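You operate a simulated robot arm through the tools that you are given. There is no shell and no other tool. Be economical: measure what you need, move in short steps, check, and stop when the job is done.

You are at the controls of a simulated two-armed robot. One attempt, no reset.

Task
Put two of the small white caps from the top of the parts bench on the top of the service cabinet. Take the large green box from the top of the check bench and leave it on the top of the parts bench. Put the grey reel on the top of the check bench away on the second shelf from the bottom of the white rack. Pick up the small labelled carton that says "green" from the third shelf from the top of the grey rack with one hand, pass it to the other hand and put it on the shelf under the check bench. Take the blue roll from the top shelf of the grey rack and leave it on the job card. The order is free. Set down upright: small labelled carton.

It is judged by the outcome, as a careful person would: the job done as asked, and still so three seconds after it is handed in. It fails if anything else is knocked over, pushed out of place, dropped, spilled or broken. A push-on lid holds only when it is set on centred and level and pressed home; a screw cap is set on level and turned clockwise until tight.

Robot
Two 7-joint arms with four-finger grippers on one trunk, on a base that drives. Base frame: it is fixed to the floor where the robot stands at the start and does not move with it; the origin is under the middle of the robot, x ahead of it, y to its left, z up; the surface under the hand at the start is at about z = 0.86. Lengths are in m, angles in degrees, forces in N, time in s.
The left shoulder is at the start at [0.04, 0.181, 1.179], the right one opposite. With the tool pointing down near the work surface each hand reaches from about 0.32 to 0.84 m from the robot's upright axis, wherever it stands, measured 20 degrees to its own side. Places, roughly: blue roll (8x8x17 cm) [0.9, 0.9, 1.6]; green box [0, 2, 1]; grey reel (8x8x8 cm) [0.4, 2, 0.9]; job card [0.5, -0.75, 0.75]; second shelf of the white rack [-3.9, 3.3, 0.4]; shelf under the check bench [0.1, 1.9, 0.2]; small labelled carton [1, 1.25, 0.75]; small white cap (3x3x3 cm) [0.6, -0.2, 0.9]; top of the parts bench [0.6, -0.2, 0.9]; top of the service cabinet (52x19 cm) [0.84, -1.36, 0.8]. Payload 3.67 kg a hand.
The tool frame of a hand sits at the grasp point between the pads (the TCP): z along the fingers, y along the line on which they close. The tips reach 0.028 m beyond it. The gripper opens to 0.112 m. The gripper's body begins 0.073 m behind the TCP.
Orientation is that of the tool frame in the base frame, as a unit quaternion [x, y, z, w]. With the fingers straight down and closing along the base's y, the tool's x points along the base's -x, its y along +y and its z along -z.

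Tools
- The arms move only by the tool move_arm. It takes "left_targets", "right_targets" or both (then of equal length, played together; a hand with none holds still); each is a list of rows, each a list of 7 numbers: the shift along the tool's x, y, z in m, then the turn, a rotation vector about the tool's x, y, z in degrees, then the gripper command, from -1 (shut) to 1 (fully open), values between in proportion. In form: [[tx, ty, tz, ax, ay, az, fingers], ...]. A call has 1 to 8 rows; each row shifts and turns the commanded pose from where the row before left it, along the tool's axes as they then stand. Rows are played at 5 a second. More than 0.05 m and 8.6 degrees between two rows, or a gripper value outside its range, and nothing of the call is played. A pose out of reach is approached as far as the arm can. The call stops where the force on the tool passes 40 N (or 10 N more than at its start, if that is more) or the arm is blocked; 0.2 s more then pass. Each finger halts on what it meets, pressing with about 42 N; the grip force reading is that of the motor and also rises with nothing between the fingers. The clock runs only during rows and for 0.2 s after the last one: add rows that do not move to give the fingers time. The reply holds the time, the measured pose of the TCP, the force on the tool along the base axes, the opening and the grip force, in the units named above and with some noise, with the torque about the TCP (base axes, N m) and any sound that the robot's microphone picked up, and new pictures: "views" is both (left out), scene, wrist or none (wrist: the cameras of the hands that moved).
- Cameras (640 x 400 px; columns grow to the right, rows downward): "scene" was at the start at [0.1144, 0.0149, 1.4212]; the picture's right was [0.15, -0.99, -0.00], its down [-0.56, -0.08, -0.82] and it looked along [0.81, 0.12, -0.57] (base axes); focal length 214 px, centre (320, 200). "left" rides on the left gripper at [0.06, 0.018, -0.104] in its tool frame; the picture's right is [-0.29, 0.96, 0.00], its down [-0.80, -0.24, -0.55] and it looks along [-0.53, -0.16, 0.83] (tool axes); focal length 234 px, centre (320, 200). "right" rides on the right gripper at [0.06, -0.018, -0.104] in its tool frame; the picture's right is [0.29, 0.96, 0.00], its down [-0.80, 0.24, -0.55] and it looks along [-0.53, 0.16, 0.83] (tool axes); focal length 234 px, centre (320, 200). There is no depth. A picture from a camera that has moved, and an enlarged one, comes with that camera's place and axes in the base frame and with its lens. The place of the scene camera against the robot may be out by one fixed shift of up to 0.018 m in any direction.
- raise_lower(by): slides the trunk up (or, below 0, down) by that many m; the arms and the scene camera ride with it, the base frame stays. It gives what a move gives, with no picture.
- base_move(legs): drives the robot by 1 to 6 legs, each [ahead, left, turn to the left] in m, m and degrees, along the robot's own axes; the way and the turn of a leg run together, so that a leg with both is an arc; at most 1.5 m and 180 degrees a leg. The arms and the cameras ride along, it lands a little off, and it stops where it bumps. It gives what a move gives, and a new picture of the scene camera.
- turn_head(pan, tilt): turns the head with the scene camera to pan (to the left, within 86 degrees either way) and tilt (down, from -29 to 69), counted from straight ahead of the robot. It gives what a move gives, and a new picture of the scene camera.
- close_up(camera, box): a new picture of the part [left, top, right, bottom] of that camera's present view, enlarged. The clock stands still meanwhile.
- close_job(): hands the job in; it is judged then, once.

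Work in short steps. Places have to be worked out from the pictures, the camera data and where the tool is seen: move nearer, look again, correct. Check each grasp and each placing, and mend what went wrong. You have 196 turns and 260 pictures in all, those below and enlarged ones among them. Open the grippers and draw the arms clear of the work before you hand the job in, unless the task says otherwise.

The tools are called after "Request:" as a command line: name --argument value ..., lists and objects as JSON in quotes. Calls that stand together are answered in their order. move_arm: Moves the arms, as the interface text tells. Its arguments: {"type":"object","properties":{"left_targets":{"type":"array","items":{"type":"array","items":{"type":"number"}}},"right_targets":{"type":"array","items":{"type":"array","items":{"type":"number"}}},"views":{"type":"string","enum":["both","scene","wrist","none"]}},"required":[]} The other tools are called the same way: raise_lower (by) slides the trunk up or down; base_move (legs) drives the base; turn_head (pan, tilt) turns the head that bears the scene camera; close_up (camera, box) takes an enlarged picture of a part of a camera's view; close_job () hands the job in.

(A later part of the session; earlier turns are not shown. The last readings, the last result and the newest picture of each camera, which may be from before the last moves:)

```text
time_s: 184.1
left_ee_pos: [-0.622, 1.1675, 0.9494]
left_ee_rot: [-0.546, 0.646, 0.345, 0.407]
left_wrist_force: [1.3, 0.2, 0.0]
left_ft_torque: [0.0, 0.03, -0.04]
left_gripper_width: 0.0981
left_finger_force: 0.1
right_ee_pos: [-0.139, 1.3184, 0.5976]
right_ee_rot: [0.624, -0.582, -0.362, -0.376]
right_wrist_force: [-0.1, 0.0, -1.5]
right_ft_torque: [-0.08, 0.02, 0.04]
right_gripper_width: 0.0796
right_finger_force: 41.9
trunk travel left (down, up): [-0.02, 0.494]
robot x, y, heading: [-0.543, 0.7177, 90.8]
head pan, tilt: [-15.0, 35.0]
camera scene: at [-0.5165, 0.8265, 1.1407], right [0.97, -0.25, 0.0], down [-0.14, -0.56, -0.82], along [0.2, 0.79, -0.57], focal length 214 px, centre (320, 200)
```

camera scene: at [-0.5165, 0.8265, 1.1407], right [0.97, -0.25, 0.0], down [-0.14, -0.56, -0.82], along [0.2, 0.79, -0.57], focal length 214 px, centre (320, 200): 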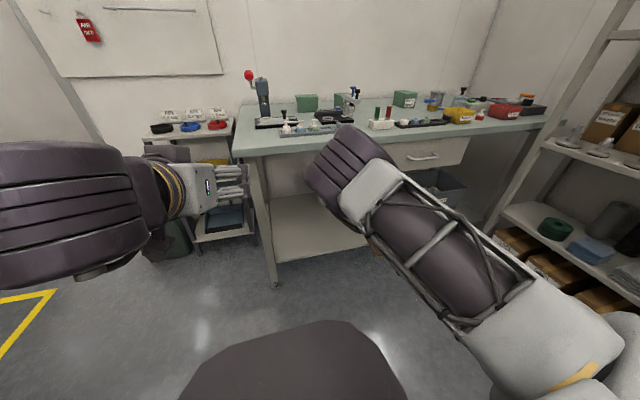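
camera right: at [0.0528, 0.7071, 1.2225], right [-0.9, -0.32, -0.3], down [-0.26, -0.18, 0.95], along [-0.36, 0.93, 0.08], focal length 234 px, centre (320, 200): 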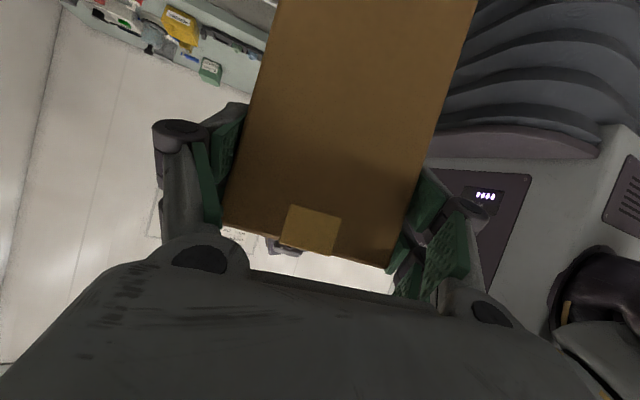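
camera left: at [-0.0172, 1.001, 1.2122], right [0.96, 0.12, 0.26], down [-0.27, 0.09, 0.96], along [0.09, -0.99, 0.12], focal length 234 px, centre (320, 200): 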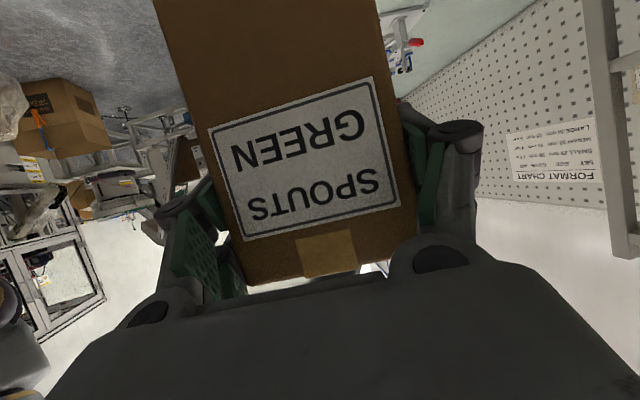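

Orientation is right (pitch 27°, carton upright). I continue lowering to about z 0.40.

Request:
move_arm --right_targets '[[0.0436, 0, 0.0223, 0, 0, 0, -1], [0.0436, 0, 0.0223, 0, 0, 0, -1], [0.0436, 0, 0.0223, 0, 0, 0, -1], [0.0436, 0, 0.0223, 0, 0, 0, -1]]' --views "scene"

```text
time_s: 185.1
left_ee_pos: [-0.6229, 1.1682, 0.9499]
left_ee_rot: [-0.547, 0.645, 0.346, 0.407]
left_wrist_force: [0.3, 0.6, 0.6]
left_ft_torque: [-0.01, 0.0, 0.03]
left_gripper_width: 0.0981
left_finger_force: 0.0
right_ee_pos: [-0.1329, 1.3186, 0.3982]
right_ee_rot: [0.623, -0.583, -0.363, -0.374]
right_wrist_force: [-0.4, 0.7, -1.6]
right_ft_torque: [-0.11, -0.03, 0.01]
right_gripper_width: 0.0793
right_finger_force: 41.6
trunk travel left (down, up): [-0.02, 0.494]
robot x, y, heading: [-0.5426, 0.715, 90.9]
head pan, tilt: [-15.0, 35.0]
camera scene: at [-0.5167, 0.8262, 1.1407], right [0.97, -0.25, 0.0], down [-0.14, -0.56, -0.82], along [0.2, 0.79, -0.57], focal length 214 px, centre (320, 200)
```

scene: 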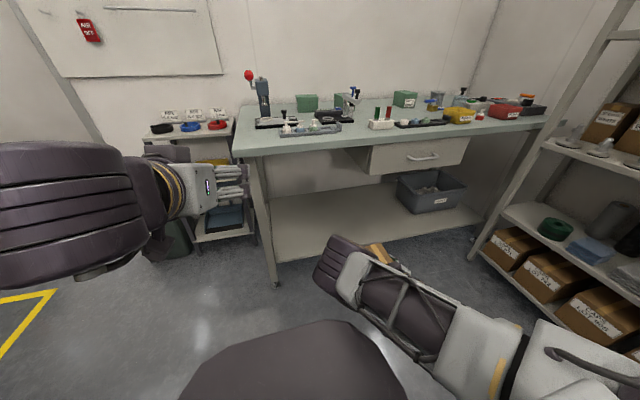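

Low enough to go under. I raise the left hand out of the way and drive forward 0.36 m so the carton enters over the lower shelf.

Request:
move_arm --left_targets '[[-0.04, 0, -0.02, 0, 0, 0, 0.75], [-0.04, 0, -0.02, 0, 0, 0, 0.75], [-0.04, 0, -0.02, 0, 0, 0, 0.75], [-0.04, 0, -0.02, 0, 0, 0, 0.75]]' --views "none"

Request:
base_move --legs '[[0.35, 0, 0]]'

Request:
turn_head --pan -35 --tilt 62

Request:
close_up --camera "right" --box '[0, 0, 640, 400]'

```text
time_s: 186.1
left_ee_pos: [-0.6236, 1.1637, 1.1282]
left_ee_rot: [-0.546, 0.645, 0.346, 0.407]
left_wrist_force: [0.2, 0.1, -0.1]
left_ft_torque: [0.02, 0.01, -0.01]
left_gripper_width: 0.0983
left_finger_force: 0.0
right_ee_pos: [-0.1319, 1.3169, 0.3988]
right_ee_rot: [0.623, -0.583, -0.362, -0.375]
right_wrist_force: [-0.3, 0.5, -1.6]
right_ft_torque: [-0.08, -0.02, -0.06]
right_gripper_width: 0.0797
right_finger_force: 42.4
trunk travel left (down, up): [-0.02, 0.494]
robot x, y, heading: [-0.5435, 0.7188, 90.7]
head pan, tilt: [-15.0, 35.0]
```

```text
time_s: 188.5
left_ee_pos: [-0.6304, 1.5189, 1.1278]
left_ee_rot: [-0.548, 0.644, 0.346, 0.406]
left_wrist_force: [0.1, 0.0, -0.2]
left_ft_torque: [0.0, -0.02, -0.02]
left_gripper_width: 0.098
left_finger_force: 0.1
right_ee_pos: [-0.1401, 1.6729, 0.3977]
right_ee_rot: [0.625, -0.582, -0.363, -0.374]
right_wrist_force: [-0.5, 0.0, -1.2]
right_ft_torque: [-0.05, 0.01, 0.0]
right_gripper_width: 0.0799
right_finger_force: 41.7
trunk travel left (down, up): [-0.02, 0.494]
robot x, y, heading: [-0.5496, 1.0716, 90.8]
head pan, tilt: [-15.0, 35.0]
camera scene: at [-0.5225, 1.1812, 1.1407], right [0.97, -0.24, 0.0], down [-0.14, -0.56, -0.82], along [0.2, 0.79, -0.57], focal length 214 px, centre (320, 200)
```

scene: 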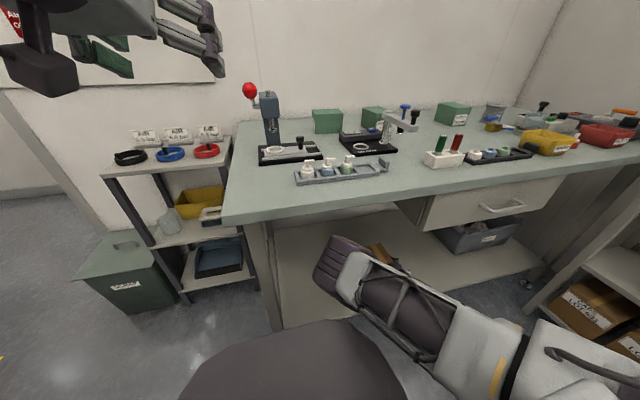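

```text
time_s: 189.4
left_ee_pos: [-0.6305, 1.5187, 1.1269]
left_ee_rot: [-0.547, 0.644, 0.347, 0.407]
left_wrist_force: [0.4, -0.2, 0.1]
left_ft_torque: [0.02, 0.01, 0.03]
left_gripper_width: 0.098
left_finger_force: 0.0
right_ee_pos: [-0.14, 1.6733, 0.3983]
right_ee_rot: [0.624, -0.582, -0.363, -0.374]
right_wrist_force: [-0.8, 0.8, -1.5]
right_ft_torque: [-0.08, 0.0, 0.0]
right_gripper_width: 0.0795
right_finger_force: 41.9
trunk travel left (down, up): [-0.02, 0.494]
robot x, y, heading: [-0.5471, 1.0732, 91.1]
head pan, tilt: [-35.0, 62.0]
camera scene: at [-0.5079, 1.1483, 1.1042], right [0.83, -0.56, 0.0], down [-0.49, -0.73, -0.47], along [0.26, 0.39, -0.88], focal length 214 px, centre (320, 200)
```

scene: 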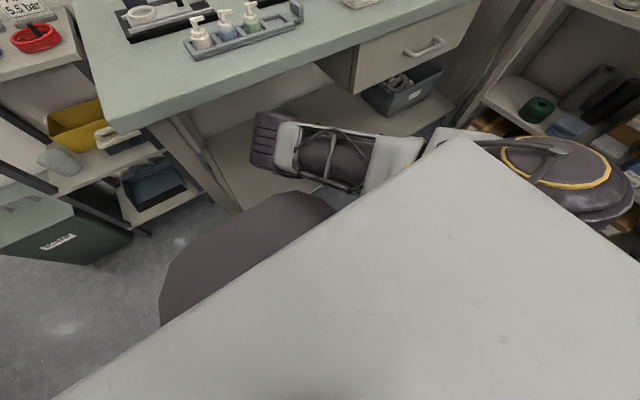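

```text
1.00 times, centred on (320, 200) of right (not enlarged: the box is as wide or as high as the picture)
camera zoom: at [-0.1167, 1.5527, 0.3934], right [-0.94, -0.17, -0.3], down [-0.28, -0.14, 0.95], along [-0.2, 0.98, 0.08], focal length 234 px, centre (320, 200)
```

zoom: 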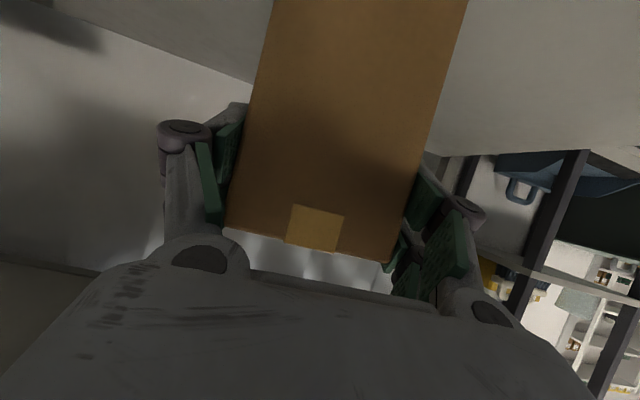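

The carton is inside above the shelf. I lower it gently until contact.

Request:
move_arm --right_targets '[[0.0356, 0, 0.0182, 0, 0, 0, -1], [0.0178, 0, 0.0091, 0, 0, 0, -1], [0, 0, 0, 0, 0, 0, -1]]' --views "none"

```text
time_s: 190.2
left_ee_pos: [-0.631, 1.5175, 1.129]
left_ee_rot: [-0.547, 0.644, 0.347, 0.408]
left_wrist_force: [-0.6, -0.6, 0.1]
left_ft_torque: [0.0, -0.01, 0.0]
left_gripper_width: 0.098
left_finger_force: 0.1
right_ee_pos: [-0.1309, 1.6756, 0.3453]
right_ee_rot: [0.621, -0.581, -0.363, -0.381]
right_wrist_force: [1.9, 1.9, 19.1]
right_ft_torque: [-0.3, 0.48, 0.0]
right_gripper_width: 0.0796
right_finger_force: 42.2
trunk travel left (down, up): [-0.02, 0.494]
robot x, y, heading: [-0.5503, 1.07, 91.3]
head pan, tilt: [-35.0, 62.0]
```

Contact (19 N). I ease up a few millimetres, then open and withdraw straight back.

Request:
move_arm --right_targets '[[-0.0045, 0, -0.0023, 0, 0, 0, -1], [0, 0, 0, 0, 0, 0, -1]]' --views "wrist"

```text
time_s: 190.8
left_ee_pos: [-0.6304, 1.5178, 1.1284]
left_ee_rot: [-0.546, 0.644, 0.346, 0.408]
left_wrist_force: [0.7, -0.5, 0.2]
left_ft_torque: [-0.01, 0.01, -0.01]
left_gripper_width: 0.0978
left_finger_force: 0.0
right_ee_pos: [-0.1317, 1.6708, 0.3444]
right_ee_rot: [0.623, -0.583, -0.359, -0.377]
right_wrist_force: [4.9, 1.1, 15.3]
right_ft_torque: [-0.36, -0.13, 0.18]
right_gripper_width: 0.0795
right_finger_force: 42.1
trunk travel left (down, up): [-0.02, 0.494]
robot x, y, heading: [-0.5478, 1.0692, 91.0]
head pan, tilt: [-35.0, 62.0]
camera right: at [-0.1086, 1.5502, 0.3409], right [-0.94, -0.16, -0.31], down [-0.29, -0.14, 0.95], along [-0.2, 0.98, 0.08], focal length 234 px, centre (320, 200)
```

right: 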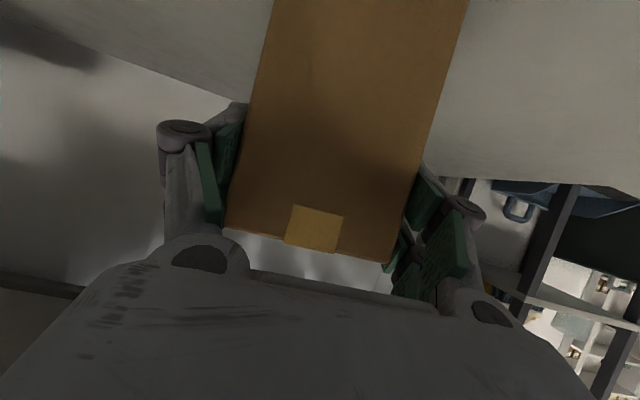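

Request:
move_arm --right_targets '[[-0.0025, 0, -0.0013, 0, 0, 0, -1], [0, 0, 0, 0, 0, 0, 0.2], [0, 0, 0, 0, 0, 0, 0.7], [0, 0, 0, 0, 0, 0, 0.7], [0, 0, -0.03, 0, 0, 0, 0.7], [0, 0, -0.04, 0, 0, 0, 0.7]]' --views "wrist"

```text
time_s: 192.2
left_ee_pos: [-0.6299, 1.5178, 1.129]
left_ee_rot: [-0.547, 0.644, 0.346, 0.407]
left_wrist_force: [0.0, 0.0, -0.5]
left_ft_torque: [0.01, 0.02, 0.0]
left_gripper_width: 0.098
left_finger_force: 0.1
right_ee_pos: [-0.1395, 1.6098, 0.3768]
right_ee_rot: [0.624, -0.582, -0.363, -0.374]
right_wrist_force: [-0.2, 0.2, 0.0]
right_ft_torque: [0.01, -0.01, 0.0]
right_gripper_width: 0.0952
right_finger_force: 0.0
trunk travel left (down, up): [-0.02, 0.494]
robot x, y, heading: [-0.5495, 1.0774, 91.0]
head pan, tilt: [-35.0, 62.0]
camera right: at [-0.1152, 1.4896, 0.3725], right [-0.94, -0.17, -0.3], down [-0.28, -0.14, 0.95], along [-0.21, 0.97, 0.08], focal length 234 px, centre (320, 200)
```

right: 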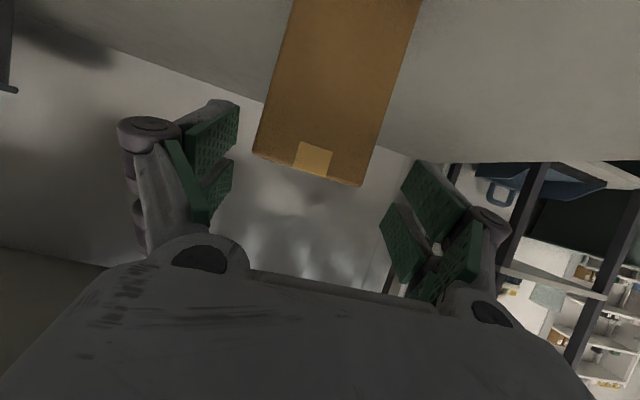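

Released. I back the base straight out and look at the carton.

Request:
base_move --legs '[[-0.4, 0, 0]]'

Request:
turn_head --pan -15 --tilt 30

Request:
close_up --camera "scene" --box '[230, 100, 470, 250]'

```text
time_s: 194.7
left_ee_pos: [-0.6248, 1.1172, 1.1283]
left_ee_rot: [-0.548, 0.643, 0.347, 0.406]
left_wrist_force: [0.2, -0.1, -0.6]
left_ft_torque: [-0.02, -0.01, 0.03]
left_gripper_width: 0.0981
left_finger_force: 0.2
right_ee_pos: [-0.1309, 1.2103, 0.377]
right_ee_rot: [0.625, -0.581, -0.364, -0.374]
right_wrist_force: [-0.2, -0.2, 0.7]
right_ft_torque: [0.02, 0.01, 0.02]
right_gripper_width: 0.0951
right_finger_force: 0.0
trunk travel left (down, up): [-0.02, 0.494]
robot x, y, heading: [-0.5449, 0.674, 91.0]
head pan, tilt: [-35.0, 62.0]
camera scene: at [-0.5012, 0.747, 1.1043], right [0.83, -0.56, 0.0], down [-0.49, -0.73, -0.47], along [0.26, 0.39, -0.88], focal length 214 px, centre (320, 200)
```

scene: 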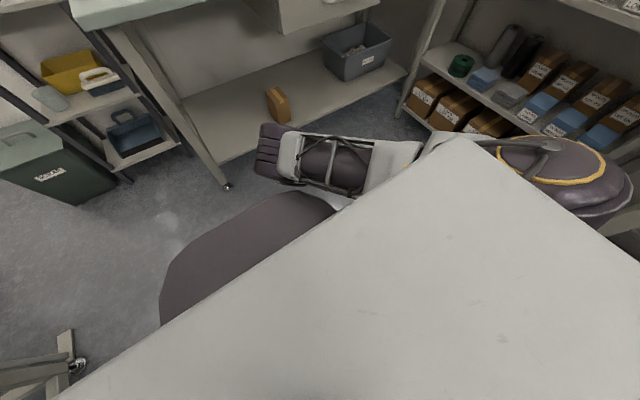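

```text
time_s: 195.7
left_ee_pos: [-0.6262, 1.1184, 1.1285]
left_ee_rot: [-0.548, 0.644, 0.347, 0.406]
left_wrist_force: [0.3, -0.7, -0.5]
left_ft_torque: [-0.01, -0.02, 0.01]
left_gripper_width: 0.0982
left_finger_force: 0.0
right_ee_pos: [-0.1307, 1.21, 0.3767]
right_ee_rot: [0.625, -0.581, -0.363, -0.374]
right_wrist_force: [0.4, -0.5, 0.0]
right_ft_torque: [0.0, 0.03, -0.03]
right_gripper_width: 0.0951
right_finger_force: 0.0
trunk travel left (down, up): [-0.02, 0.494]
robot x, y, heading: [-0.5422, 0.6709, 91.2]
head pan, tilt: [-15.0, 30.0]
camera scene: at [-0.5153, 0.7822, 1.1485], right [0.97, -0.24, 0.0], down [-0.12, -0.49, -0.87], along [0.21, 0.84, -0.5], focal length 214 px, centre (320, 200)
```

scene: 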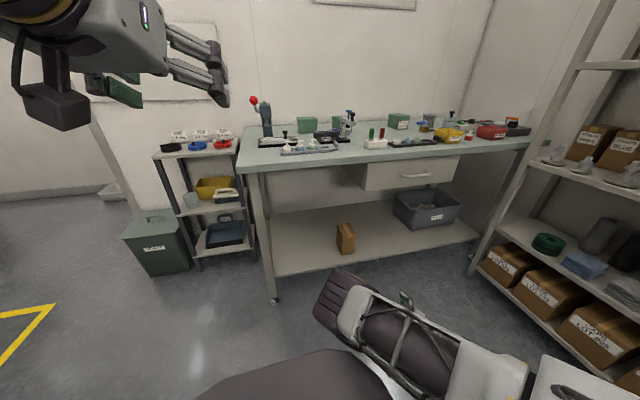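

```text
2.67 times, centred on (350, 175) of scene
camera zoom: at [-0.5153, 0.7822, 1.1485], right [0.97, -0.24, 0.0], down [-0.12, -0.49, -0.87], along [0.21, 0.84, -0.5], focal length 572 px, centre (240, 267)
```

zoom: 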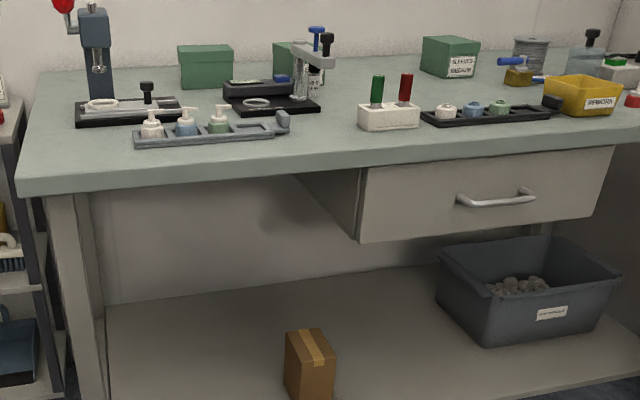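

The carton stands upright on the lower shelf. Next the green box: I raise the trunk and lift the right hand in front of the bench, then look at the boxes' labels.

Request:
raise_lower --by 0.4

Request:
move_arm --right_targets '[[-0.0436, 0, -0.0223, 0, 0, 0, 0.7], [-0.0436, 0, -0.0223, 0, 0, 0, 0.7], [-0.0436, 0, -0.0223, 0, 0, 0, 0.7], [-0.0436, 0, -0.0223, 0, 0, 0, 0.7], [-0.0436, 0, -0.0223, 0, 0, 0, 0.7], [-0.0436, 0, -0.0223, 0, 0, 0, 0.7], [-0.0436, 0, -0.0223, 0, 0, 0, 0.7]]' --views "none"

Request:
base_move --legs '[[0.1, -0.3, 0]]'

Request:
turn_head --pan 0 --tilt 38

Request:
close_up --camera "scene" --box '[180, 60, 480, 247]'

```text
time_s: 199.5
left_ee_pos: [-0.6249, 1.1183, 1.5281]
left_ee_rot: [-0.548, 0.643, 0.347, 0.407]
left_wrist_force: [-0.3, -0.6, -0.3]
left_ft_torque: [0.0, -0.02, 0.04]
left_gripper_width: 0.098
left_finger_force: 0.0
right_ee_pos: [-0.1311, 1.2087, 0.7766]
right_ee_rot: [0.625, -0.581, -0.363, -0.374]
right_wrist_force: [-0.6, -0.6, 0.7]
right_ft_torque: [0.02, 0.04, -0.02]
right_gripper_width: 0.0952
right_finger_force: 0.1
trunk travel left (down, up): [-0.42, 0.094]
robot x, y, heading: [-0.5426, 0.6718, 91.2]
head pan, tilt: [-15.0, 30.0]
```

```text
time_s: 201.1
left_ee_pos: [-0.624, 1.1157, 1.5285]
left_ee_rot: [-0.547, 0.644, 0.347, 0.408]
left_wrist_force: [0.4, -0.5, -0.8]
left_ft_torque: [0.0, -0.01, 0.01]
left_gripper_width: 0.0978
left_finger_force: 0.1
right_ee_pos: [-0.1327, 1.197, 1.1068]
right_ee_rot: [0.615, -0.601, -0.356, -0.366]
right_wrist_force: [-0.3, -0.8, -0.3]
right_ft_torque: [0.0, -0.01, -0.01]
right_gripper_width: 0.095
right_finger_force: 0.0
trunk travel left (down, up): [-0.42, 0.094]
robot x, y, heading: [-0.5452, 0.671, 91.2]
head pan, tilt: [-15.0, 30.0]
```

```text
time_s: 203.3
left_ee_pos: [-0.3295, 1.2227, 1.5277]
left_ee_rot: [-0.549, 0.643, 0.347, 0.406]
left_wrist_force: [0.2, 0.6, -0.5]
left_ft_torque: [0.01, 0.02, -0.05]
left_gripper_width: 0.0979
left_finger_force: 0.0
right_ee_pos: [0.1592, 1.3096, 1.1108]
right_ee_rot: [0.613, -0.598, -0.364, -0.366]
right_wrist_force: [-0.6, 0.2, -0.3]
right_ft_torque: [0.01, -0.02, -0.01]
right_gripper_width: 0.0953
right_finger_force: 0.0
trunk travel left (down, up): [-0.42, 0.094]
robot x, y, heading: [-0.2448, 0.7776, 91.3]
head pan, tilt: [-15.0, 30.0]
camera scene: at [-0.218, 0.8871, 1.5487], right [0.97, -0.24, 0.0], down [-0.12, -0.49, -0.87], along [0.21, 0.84, -0.5], focal length 214 px, centre (320, 200)
```

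scene: 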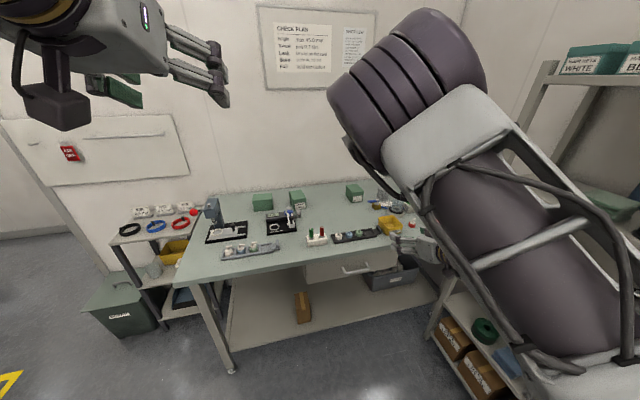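

```text
time_s: 204.0
left_ee_pos: [-0.3257, 1.2231, 1.5278]
left_ee_rot: [-0.549, 0.643, 0.348, 0.406]
left_wrist_force: [-0.3, -0.8, -0.4]
left_ft_torque: [0.01, 0.0, 0.02]
left_gripper_width: 0.0981
left_finger_force: 0.0
right_ee_pos: [0.1636, 1.3078, 1.1084]
right_ee_rot: [0.611, -0.6, -0.365, -0.365]
right_wrist_force: [0.8, -0.5, -0.5]
right_ft_torque: [0.02, -0.02, -0.04]
right_gripper_width: 0.095
right_finger_force: 0.0
trunk travel left (down, up): [-0.42, 0.094]
robot x, y, heading: [-0.2447, 0.7773, 91.6]
head pan, tilt: [0.0, 38.0]
camera scene: at [-0.2385, 0.8864, 1.5363], right [1.0, 0.02, 0.0], down [0.01, -0.62, -0.79], along [-0.02, 0.79, -0.62], focal length 214 px, centre (320, 200)
```

scene: 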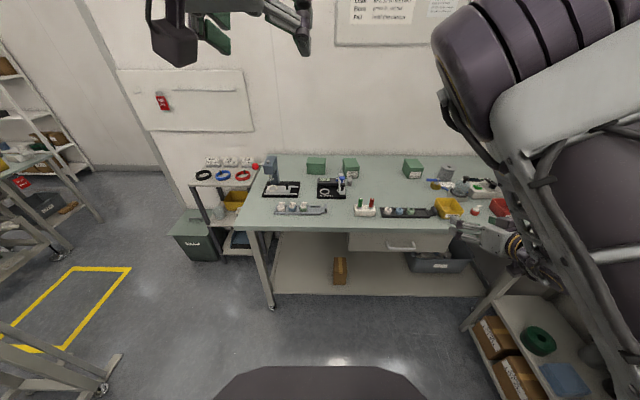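

```text
2.13 times, centred on (330, 154) of scene
camera zoom: at [-0.2385, 0.8864, 1.5363], right [1.0, 0.02, 0.0], down [0.01, -0.62, -0.79], along [-0.02, 0.79, -0.62], focal length 458 px, centre (299, 299)
```

zoom: 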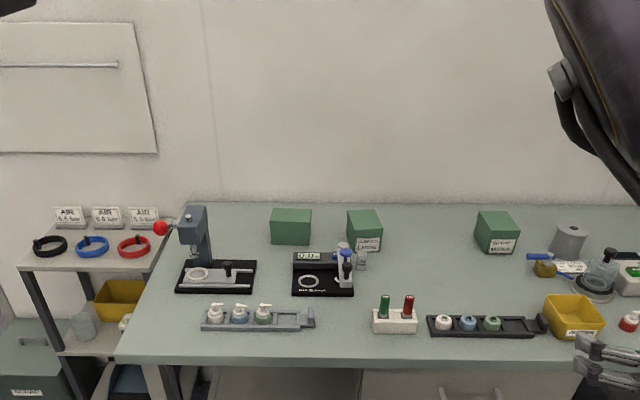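

Request:
close_up --camera "scene" --box '[295, 145, 375, 195]'

Request:
close_up --camera "scene" --box '[395, 145, 475, 195]'

```text
8.00 times, centred on (335, 170) of scene
camera zoom: at [-0.2385, 0.8864, 1.5363], right [1.0, 0.02, 0.0], down [0.01, -0.62, -0.79], along [-0.02, 0.79, -0.62], focal length 1716 px, centre (200, 440)
```

zoom: 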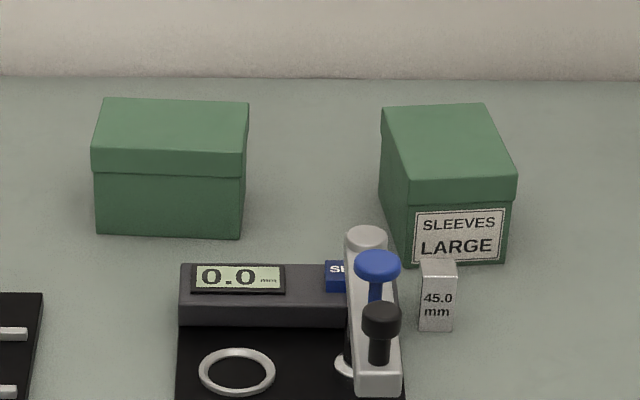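

```text
8.00 times, centred on (435, 170) of scene
camera zoom: at [-0.2385, 0.8864, 1.5363], right [1.0, 0.02, 0.0], down [0.01, -0.62, -0.79], along [-0.02, 0.79, -0.62], focal length 1716 px, centre (-600, 440)
```

zoom: 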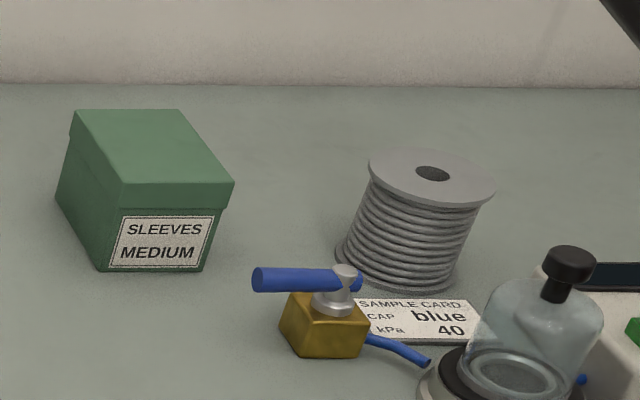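

Labels read: the one at (−0.08, 2.0) says "SLEEVES LARGE" — that fits the given place. I steepen the right hand's pitch and drive up to the bench.

Request:
move_arm --right_targets '[[-0.02, 0, -0.01, 0, 7, 0, 0.9], [-0.02, 0, -0.01, 0, 7, 0, 0.9], [-0.02, 0, -0.01, 0, 7, 0, 0.9], [-0.02, 0, -0.01, 0, 7, 0, 0.9]]' --views "none"

Request:
base_move --legs '[[0.34, 0.05, -1]]'

Request:
close_up --camera "right" --box '[0, 0, 640, 400]'

```text
time_s: 204.7
left_ee_pos: [-0.3259, 1.2243, 1.5286]
left_ee_rot: [-0.549, 0.643, 0.348, 0.406]
left_wrist_force: [0.4, 0.2, 0.1]
left_ft_torque: [0.03, 0.02, -0.02]
left_gripper_width: 0.0981
left_finger_force: 0.1
right_ee_pos: [0.1745, 1.2693, 1.056]
right_ee_rot: [-0.659, 0.686, 0.223, 0.213]
right_wrist_force: [0.3, 0.8, 1.0]
right_ft_torque: [-0.01, 0.0, -0.01]
right_gripper_width: 0.1064
right_finger_force: 0.0
trunk travel left (down, up): [-0.42, 0.094]
robot x, y, heading: [-0.2438, 0.7756, 91.5]
head pan, tilt: [0.0, 38.0]
stopped in row 3 (right hand): the arm was blocked; the commanded pose is now the measured one
```

```text
time_s: 207.0
left_ee_pos: [-0.3718, 1.5685, 1.528]
left_ee_rot: [-0.543, 0.648, 0.344, 0.41]
left_wrist_force: [-0.2, -0.5, -0.6]
left_ft_torque: [0.01, -0.04, 0.02]
left_gripper_width: 0.0983
left_finger_force: 0.0
right_ee_pos: [0.1308, 1.6052, 1.0584]
right_ee_rot: [-0.651, 0.692, 0.222, 0.217]
right_wrist_force: [-0.1, 0.6, -0.3]
right_ft_torque: [0.05, 0.02, -0.02]
right_gripper_width: 0.1064
right_finger_force: 0.1
trunk travel left (down, up): [-0.42, 0.094]
robot x, y, heading: [-0.3026, 1.1225, 90.0]
head pan, tilt: [0.0, 38.0]
camera scene: at [-0.292, 1.231, 1.5364], right [1.0, 0.0, 0.0], down [0.0, -0.62, -0.79], along [0.0, 0.79, -0.62], focal length 214 px, centre (320, 200)
```

scene: 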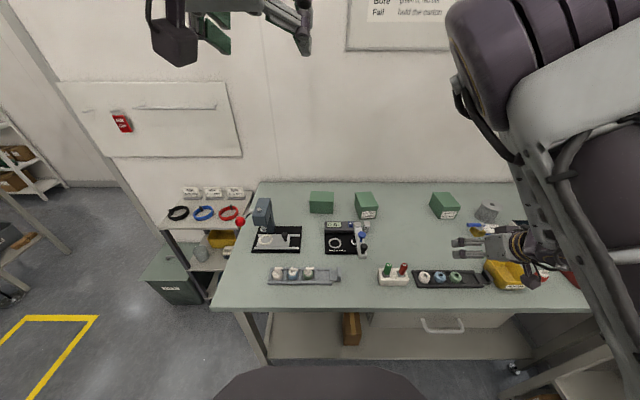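

```text
1.00 times, centred on (320, 200) of right (not enlarged: the box is as wide or as high as the picture)
camera zoom: at [0.1434, 1.4937, 1.1063], right [-0.97, -0.18, -0.14], down [-0.2, 0.33, 0.92], along [-0.12, 0.93, -0.36], focal length 234 px, centre (320, 200)
```

zoom: 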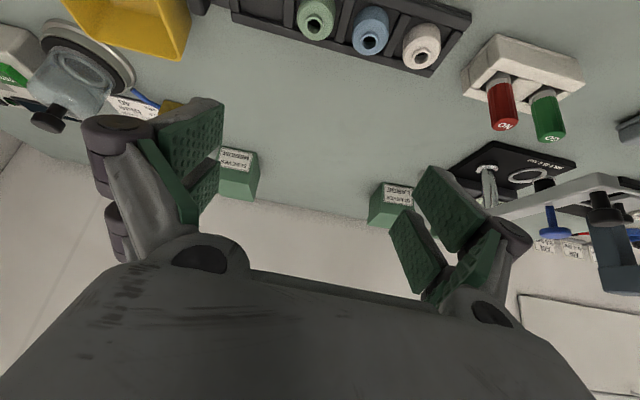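

The hand is at 54° pitch as wanted. I zoom on the LARGE box in the right wrist view.

Request:
close_up --camera "right" --box '[340, 150, 460, 250]'

Request:
close_up --camera "scene" --box '[310, 170, 430, 245]'

```text
4.00 times, centred on (400, 200) of right
camera zoom: at [0.1434, 1.4937, 1.1063], right [-0.97, -0.18, -0.14], down [-0.2, 0.33, 0.92], along [-0.12, 0.93, -0.36], focal length 937 px, centre (0, 200)
```

zoom: 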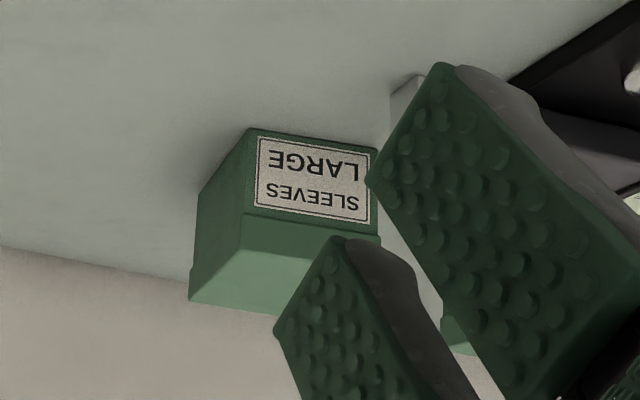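

```text
5.33 times, centred on (370, 208) of scene
camera zoom: at [-0.292, 1.231, 1.5364], right [1.0, 0.0, 0.0], down [0.0, -0.62, -0.79], along [0.0, 0.79, -0.62], focal length 1144 px, centre (53, 160)
```

zoom: 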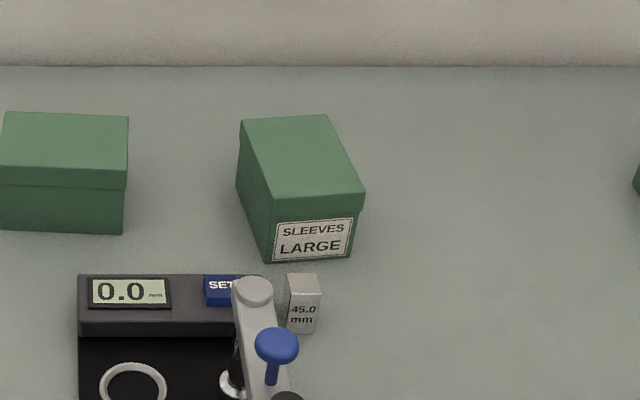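

Box measured: centre ≈(−0.096, 1.995), 7.4 cm wide, top ≈0.937, turned about 6.5° counter-clockwise. I move the right hand to a pre-grasp above and in front, with matching yaw.

Request:
move_arm --right_targets '[[-0.0261, 0.0293, 0.02, 0, 0, 0, 0.9], [-0.0261, 0.0293, 0.02, 0, 0, 0, 0.9], [-0.0261, 0.0293, 0.02, 0, 0, 0, 0.9], [-0.0261, 0.0293, 0.02, 0, 0, 0, 0.9], [-0.0261, 0.0293, 0.02, 0, 0, 0, 0.9], [-0.0261, 0.0293, 0.02, 0, 0, 0, 0.9], [-0.0261, 0.0293, 0.02, 0, 0, 0, 0.9], [-0.0261, 0.0293, 0.02, -4.5, 0, -6.1, 0.9]]' --views "both"

```text
time_s: 208.8
left_ee_pos: [-0.3735, 1.5722, 1.5279]
left_ee_rot: [-0.542, 0.648, 0.344, 0.41]
left_wrist_force: [0.4, 1.4, -0.3]
left_ft_torque: [-0.01, -0.02, -0.02]
left_gripper_width: 0.0981
left_finger_force: 0.0
right_ee_pos: [-0.0065, 1.906, 1.0531]
right_ee_rot: [0.696, -0.648, -0.236, -0.201]
right_wrist_force: [-0.2, 1.7, -0.7]
right_ft_torque: [-0.03, 0.01, -0.01]
right_gripper_width: 0.1063
right_finger_force: 0.1
right hand out of reach, approached as far as the arm can: row 2, 3, 4, 5, 6, 7
trunk travel left (down, up): [-0.42, 0.094]
robot x, y, heading: [-0.3, 1.1234, 90.1]
head pan, tilt: [0.0, 38.0]
camera scene: at [-0.2926, 1.2339, 1.5361], right [1.0, 0.0, 0.0], down [0.0, -0.62, -0.79], along [0.0, 0.79, -0.62], focal length 214 px, centre (320, 200)
camera right: at [0.0209, 1.7975, 1.1025], right [-0.94, -0.31, -0.15], down [-0.24, 0.3, 0.92], along [-0.24, 0.9, -0.36], focal length 234 px, centre (320, 200)
```

scene: 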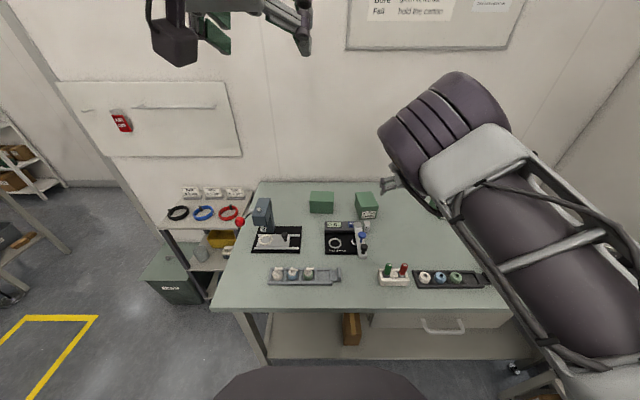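
right: 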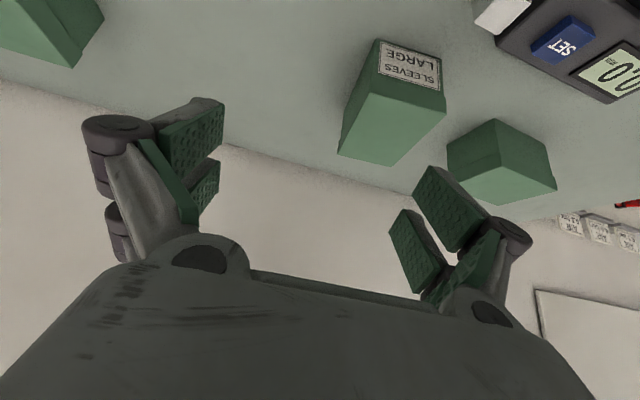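

The right arm can't come further inward, so I shift the base left and slightly forward to put the hand in line with the box.

Request:
base_move --legs '[[0.03, 0.085, 0]]'

Request:
close_up --camera "right" --box '[0, 0, 640, 400]'

```text
time_s: 209.9
left_ee_pos: [-0.4549, 1.5991, 1.5287]
left_ee_rot: [-0.541, 0.649, 0.343, 0.41]
left_wrist_force: [-0.4, 0.6, -0.3]
left_ft_torque: [0.0, 0.01, -0.01]
left_gripper_width: 0.0979
left_finger_force: 0.1
right_ee_pos: [-0.0906, 1.9349, 1.0553]
right_ee_rot: [0.695, -0.648, -0.237, -0.201]
right_wrist_force: [-0.7, -0.2, -0.6]
right_ft_torque: [0.02, 0.03, 0.04]
right_gripper_width: 0.1065
right_finger_force: 0.1
trunk travel left (down, up): [-0.42, 0.094]
robot x, y, heading: [-0.3821, 1.1528, 89.8]
head pan, tilt: [0.0, 38.0]
camera scene: at [-0.3749, 1.2616, 1.5363], right [1.0, 0.0, 0.0], down [0.0, -0.62, -0.79], along [0.0, 0.79, -0.62], focal length 214 px, centre (320, 200)
```

scene: 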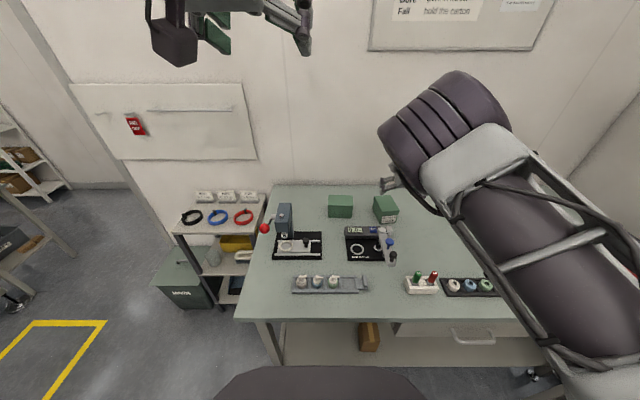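

```text
1.00 times, centred on (320, 200) of right (not enlarged: the box is as wide or as high as the picture)
camera zoom: at [-0.0624, 1.8255, 1.1034], right [-0.94, -0.31, -0.14], down [-0.24, 0.3, 0.92], along [-0.24, 0.9, -0.35], focal length 234 px, centre (320, 200)
```

zoom: 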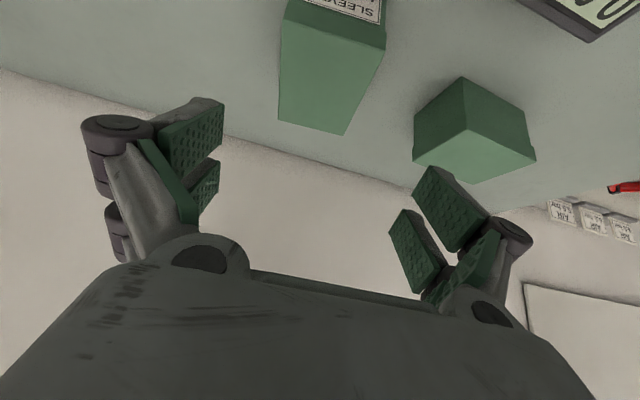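

Aligned within 5 mm. I descend around the box in one smooth motion, stopping just before closing for a look.

Request:
move_arm --right_targets '[[0.0141, -0.0014, 0.0377, 0, 0, 0, 0.9], [0.0141, -0.0014, 0.0377, 0, 0, 0, 0.9], [0.0141, -0.0014, 0.0377, 0, 0, 0, 0.9], [0.0141, -0.0014, 0.0377, 0, 0, 0, 0.9]]' --views "wrist"

```text
time_s: 210.9
left_ee_pos: [-0.4559, 1.6016, 1.5283]
left_ee_rot: [-0.542, 0.648, 0.344, 0.41]
left_wrist_force: [0.6, -0.8, -0.7]
left_ft_torque: [0.0, 0.0, 0.01]
left_gripper_width: 0.0983
left_finger_force: 0.0
right_ee_pos: [-0.0954, 1.9787, 0.8998]
right_ee_rot: [0.696, -0.648, -0.238, -0.201]
right_wrist_force: [-0.6, 1.1, 0.2]
right_ft_torque: [0.0, 0.02, 0.02]
right_gripper_width: 0.1069
right_finger_force: 0.9
trunk travel left (down, up): [-0.42, 0.094]
robot x, y, heading: [-0.3818, 1.154, 89.9]
head pan, tilt: [0.0, 38.0]
camera right: at [-0.0663, 1.8703, 0.9475], right [-0.94, -0.31, -0.14], down [-0.24, 0.3, 0.92], along [-0.24, 0.9, -0.35], focal length 234 px, centre (320, 200)
```

right: 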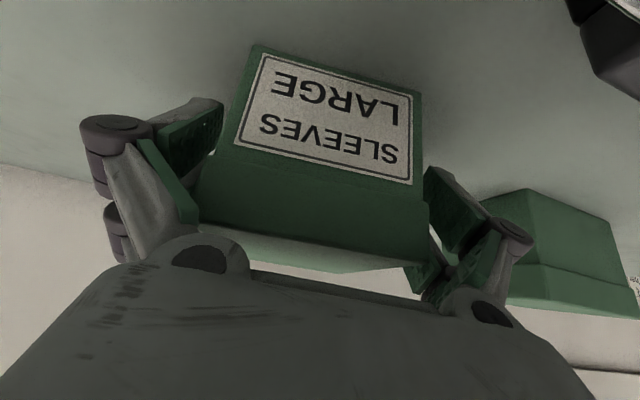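

The box is between the fingers. Close and test-lift slightly.

Request:
move_arm --right_targets '[[0, 0, 0, 0, 0, 0, -1], [0, 0, 0, 0, 0, 0, -1], [0, 0, 0, 0, 0, 0, -1], [-0.0118, 0, -0.0162, 0, 0, 0, -1], [-0.0118, 0, -0.0162, 0, 0, 0, -1]]' --views "wrist"

```text
time_s: 212.1
left_ee_pos: [-0.4564, 1.6, 1.5293]
left_ee_rot: [-0.542, 0.648, 0.344, 0.41]
left_wrist_force: [0.4, -0.2, -0.2]
left_ft_torque: [0.03, -0.01, 0.03]
left_gripper_width: 0.0983
left_finger_force: 0.0
right_ee_pos: [-0.0945, 1.9767, 0.9384]
right_ee_rot: [0.695, -0.649, -0.236, -0.202]
right_wrist_force: [1.1, 0.0, -1.3]
right_ft_torque: [0.02, -0.02, 0.01]
right_gripper_width: 0.0812
right_finger_force: 41.9
trunk travel left (down, up): [-0.42, 0.094]
robot x, y, heading: [-0.3857, 1.1554, 89.9]
head pan, tilt: [0.0, 38.0]
camera right: at [-0.0654, 1.8683, 0.989], right [-0.94, -0.31, -0.14], down [-0.24, 0.3, 0.92], along [-0.24, 0.9, -0.35], focal length 234 px, centre (320, 200)
```

right: 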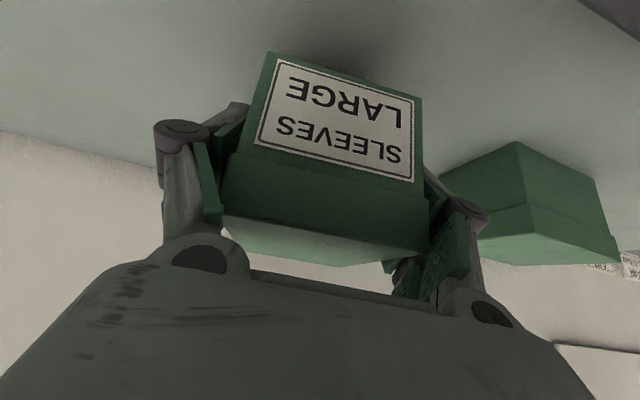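

Whole box lifted, lid included. I raise it well clear and back away from the bench.

Request:
move_arm --right_targets '[[-0.0265, 0, -0.0364, 0, 0, 0, -1], [-0.0265, 0, -0.0364, 0, 0, 0, -1], [-0.0265, 0, -0.0364, 0, 0, 0, -1]]' --views "none"

Request:
raise_lower --by 0.08

Request:
base_move --legs '[[-0.55, 0, 0]]'

```text
time_s: 212.9
left_ee_pos: [-0.4574, 1.6014, 1.5284]
left_ee_rot: [-0.541, 0.648, 0.343, 0.411]
left_wrist_force: [0.0, -0.3, -0.9]
left_ft_torque: [-0.05, 0.01, -0.01]
left_gripper_width: 0.0982
left_finger_force: 0.0
right_ee_pos: [-0.0881, 1.9778, 1.076]
right_ee_rot: [0.696, -0.648, -0.236, -0.2]
right_wrist_force: [0.1, 0.2, -2.3]
right_ft_torque: [0.01, 0.0, -0.03]
right_gripper_width: 0.0812
right_finger_force: 42.5
trunk travel left (down, up): [-0.42, 0.094]
robot x, y, heading: [-0.3833, 1.1524, 90.2]
head pan, tilt: [0.0, 38.0]
```

```text
time_s: 214.1
left_ee_pos: [-0.4568, 1.5999, 1.6099]
left_ee_rot: [-0.542, 0.648, 0.343, 0.41]
left_wrist_force: [0.2, 0.4, -0.7]
left_ft_torque: [-0.02, -0.04, -0.04]
left_gripper_width: 0.0979
left_finger_force: 0.1
right_ee_pos: [-0.0892, 1.9799, 1.1559]
right_ee_rot: [0.695, -0.648, -0.237, -0.202]
right_wrist_force: [-0.3, -0.8, -1.5]
right_ft_torque: [-0.01, 0.02, 0.0]
right_gripper_width: 0.0808
right_finger_force: 41.9
trunk travel left (down, up): [-0.5, 0.014]
robot x, y, heading: [-0.3824, 1.1517, 90.1]
head pan, tilt: [0.0, 38.0]
```

```text
time_s: 217.4
left_ee_pos: [-0.4566, 1.046, 1.6075]
left_ee_rot: [-0.544, 0.647, 0.344, 0.409]
left_wrist_force: [0.0, 0.3, 0.3]
left_ft_torque: [0.01, 0.0, 0.0]
left_gripper_width: 0.0978
left_finger_force: 0.0
right_ee_pos: [-0.0918, 1.4286, 1.1561]
right_ee_rot: [0.697, -0.646, -0.236, -0.2]
right_wrist_force: [-0.6, -1.3, -1.2]
right_ft_torque: [-0.06, 0.01, -0.02]
right_gripper_width: 0.0802
right_finger_force: 42.1
trunk travel left (down, up): [-0.5, 0.014]
robot x, y, heading: [-0.3802, 0.5983, 90.5]
head pan, tilt: [0.0, 38.0]
camera scene: at [-0.3748, 0.7098, 1.6163], right [1.0, 0.01, 0.0], down [0.01, -0.62, -0.79], along [-0.01, 0.79, -0.62], focal length 214 px, centre (320, 200)
```

scene: 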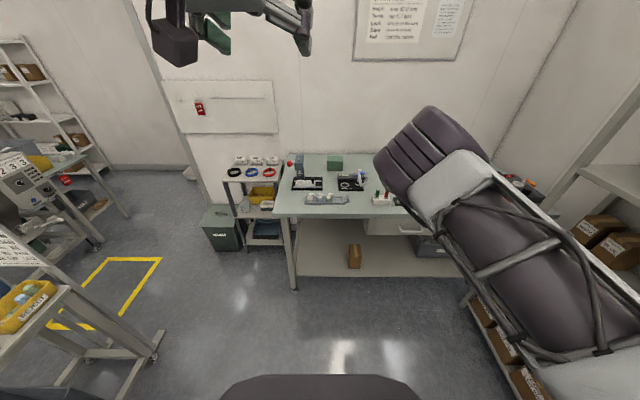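

I shift away from the rack, turn right to face the parts bench, and look for the free spot at its back-left.

Request:
base_move --legs '[[0, 0.15, 0], [0, 0, -90], [0.15, -0.1, 0]]'

Request:
close_up --camera "right" --box '[0, 0, 640, 400]'

```text
time_s: 224.1
left_ee_pos: [0.0604, 0.5708, 1.6106]
left_ee_rot: [0.076, 0.841, -0.049, 0.534]
left_wrist_force: [-1.3, 0.1, 1.0]
left_ft_torque: [0.0, -0.06, -0.01]
left_gripper_width: 0.098
left_finger_force: 0.1
right_ee_pos: [0.4402, 0.2018, 1.1589]
right_ee_rot: [-0.032, 0.949, 0.024, 0.312]
right_wrist_force: [-0.6, 0.6, -1.0]
right_ft_torque: [0.01, 0.04, -0.05]
right_gripper_width: 0.0784
right_finger_force: 42.0
trunk travel left (down, up): [-0.5, 0.014]
robot x, y, heading: [-0.3794, 0.4954, -0.2]
head pan, tilt: [0.0, 38.0]
camera scene: at [-0.2727, 0.5006, 1.6168], right [0.0, -1.0, 0.0], down [-0.61, 0.0, -0.79], along [0.79, 0.0, -0.61], focal length 214 px, centre (320, 200)
```

scene: 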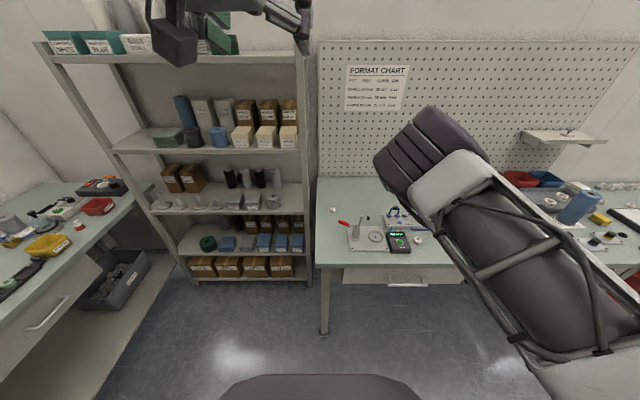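

```text
1.00 times, centred on (320, 200) of right (not enlarged: the box is as wide or as high as the picture)
camera zoom: at [0.3314, 0.1724, 1.2069], right [-0.3, 0.94, -0.15], down [0.3, 0.24, 0.92], along [0.91, 0.24, -0.35], focal length 234 px, centre (320, 200)
```

zoom: 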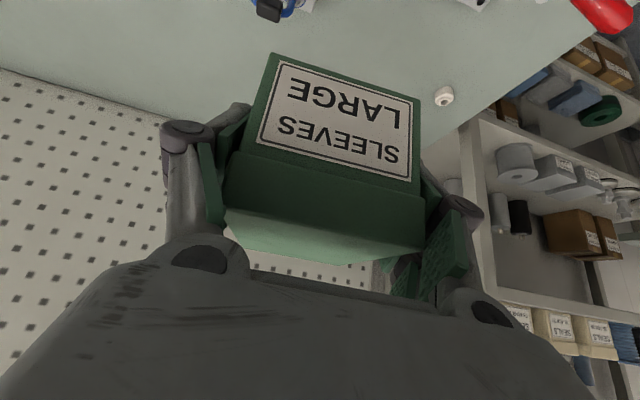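

The back-left of the parts bench is free around (0.71, 0.25). I drive up to it.

Request:
base_move --legs '[[0.26, 0.05, 0]]'

Request:
close_up --camera "right" --box '[0, 0, 640, 400]'

```text
time_s: 226.0
left_ee_pos: [0.3232, 0.6142, 1.6095]
left_ee_rot: [0.077, 0.841, -0.047, 0.534]
left_wrist_force: [0.0, 0.4, -0.1]
left_ft_torque: [0.03, -0.02, 0.04]
left_gripper_width: 0.0979
left_finger_force: 0.1
right_ee_pos: [0.7017, 0.245, 1.158]
right_ee_rot: [-0.03, 0.95, 0.024, 0.311]
right_wrist_force: [-0.9, -0.2, -1.0]
right_ft_torque: [0.01, -0.02, 0.01]
right_gripper_width: 0.0782
right_finger_force: 42.1
trunk travel left (down, up): [-0.5, 0.014]
robot x, y, heading: [-0.1187, 0.5425, -0.4]
head pan, tilt: [0.0, 38.0]
camera scene: at [-0.0106, 0.5457, 1.6167], right [0.0, -1.0, 0.0], down [-0.61, 0.0, -0.79], along [0.79, 0.0, -0.61], focal length 214 px, centre (320, 200)
```

scene: 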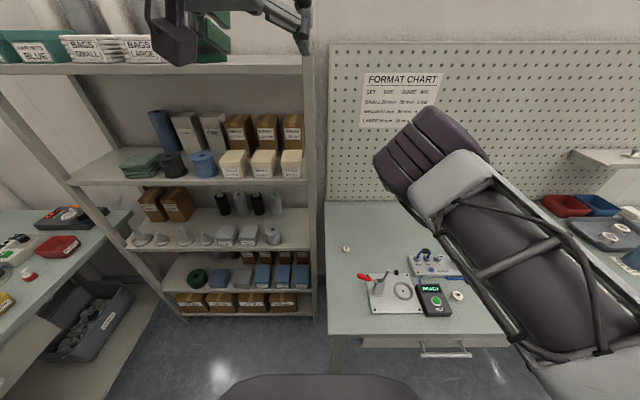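

```text
1.00 times, centred on (320, 200) of right (not enlarged: the box is as wide or as high as the picture)
camera zoom: at [0.5922, 0.2165, 1.2057], right [-0.3, 0.94, -0.15], down [0.3, 0.24, 0.92], along [0.91, 0.24, -0.35], focal length 234 px, centre (320, 200)
```

zoom: 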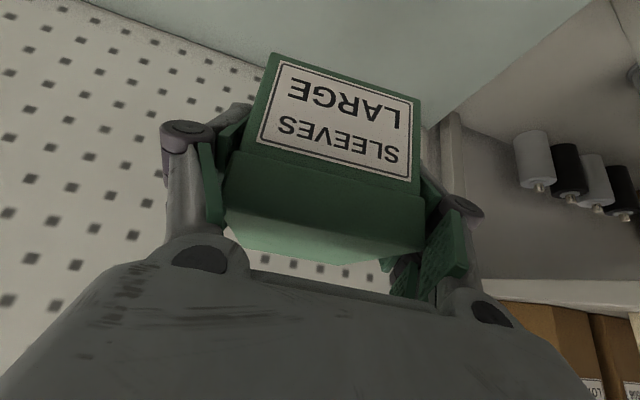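

Box over the free spot. I lower it in steps.

Request:
move_arm --right_targets '[[0.0272, -0.001, 0.0371, 0, 0, 0, -1], [0.0272, -0.001, 0.0371, 0, 0, 0, -1], [0.0272, -0.001, 0.0371, 0, 0, 0, -1], [0.0272, -0.001, 0.0371, 0, 0, 0, -1], [0.0237, -0.001, 0.0323, 0, 0, 0, -1]]' --views "scene"

```text
time_s: 227.2
left_ee_pos: [0.3263, 0.6143, 1.6098]
left_ee_rot: [0.078, 0.841, -0.049, 0.532]
left_wrist_force: [-0.1, -0.1, 0.0]
left_ft_torque: [0.02, -0.01, 0.0]
left_gripper_width: 0.0983
left_finger_force: 0.1
right_ee_pos: [0.7005, 0.2469, 0.9323]
right_ee_rot: [-0.031, 0.95, 0.024, 0.31]
right_wrist_force: [0.1, -0.8, -0.6]
right_ft_torque: [0.04, 0.13, -0.01]
right_gripper_width: 0.0782
right_finger_force: 42.3
trunk travel left (down, up): [-0.5, 0.014]
robot x, y, heading: [-0.1217, 0.5434, -0.3]
head pan, tilt: [0.0, 38.0]
camera scene: at [-0.0077, 0.5449, 1.6164], right [0.0, -1.0, 0.0], down [-0.62, 0.0, -0.79], along [0.79, 0.0, -0.62], focal length 214 px, centre (320, 200)
```

scene: 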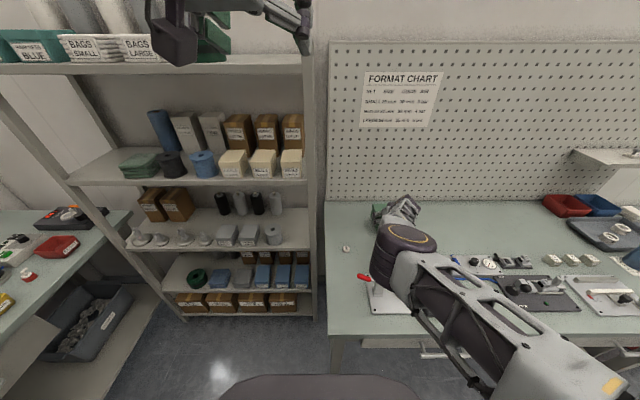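

Request:
move_arm --right_targets '[[0.0118, 0, 0.0161, 0, 0, 0, -1], [0.0036, 0, 0.0048, 0, 0, 0, -1], [0.0024, 0, 0.0032, 0, 0, 0, -1], [0.0018, 0, 0.0024, 0, 0, 0, -1], [0, 0, 0, 0, 0, 0, -1]]' --views "none"

```text
time_s: 228.4
left_ee_pos: [0.3203, 0.6177, 1.6099]
left_ee_rot: [0.078, 0.84, -0.049, 0.535]
left_wrist_force: [-0.6, 0.6, -0.7]
left_ft_torque: [-0.02, -0.03, -0.01]
left_gripper_width: 0.0981
left_finger_force: 0.0
right_ee_pos: [0.7033, 0.2452, 0.9065]
right_ee_rot: [-0.032, 0.948, 0.022, 0.314]
right_wrist_force: [4.1, -1.7, 32.1]
right_ft_torque: [-1.44, 0.66, 0.2]
right_gripper_width: 0.078
right_finger_force: 42.2
trunk travel left (down, up): [-0.5, 0.014]
robot x, y, heading: [-0.1222, 0.5427, 0.0]
head pan, tilt: [0.0, 38.0]
```

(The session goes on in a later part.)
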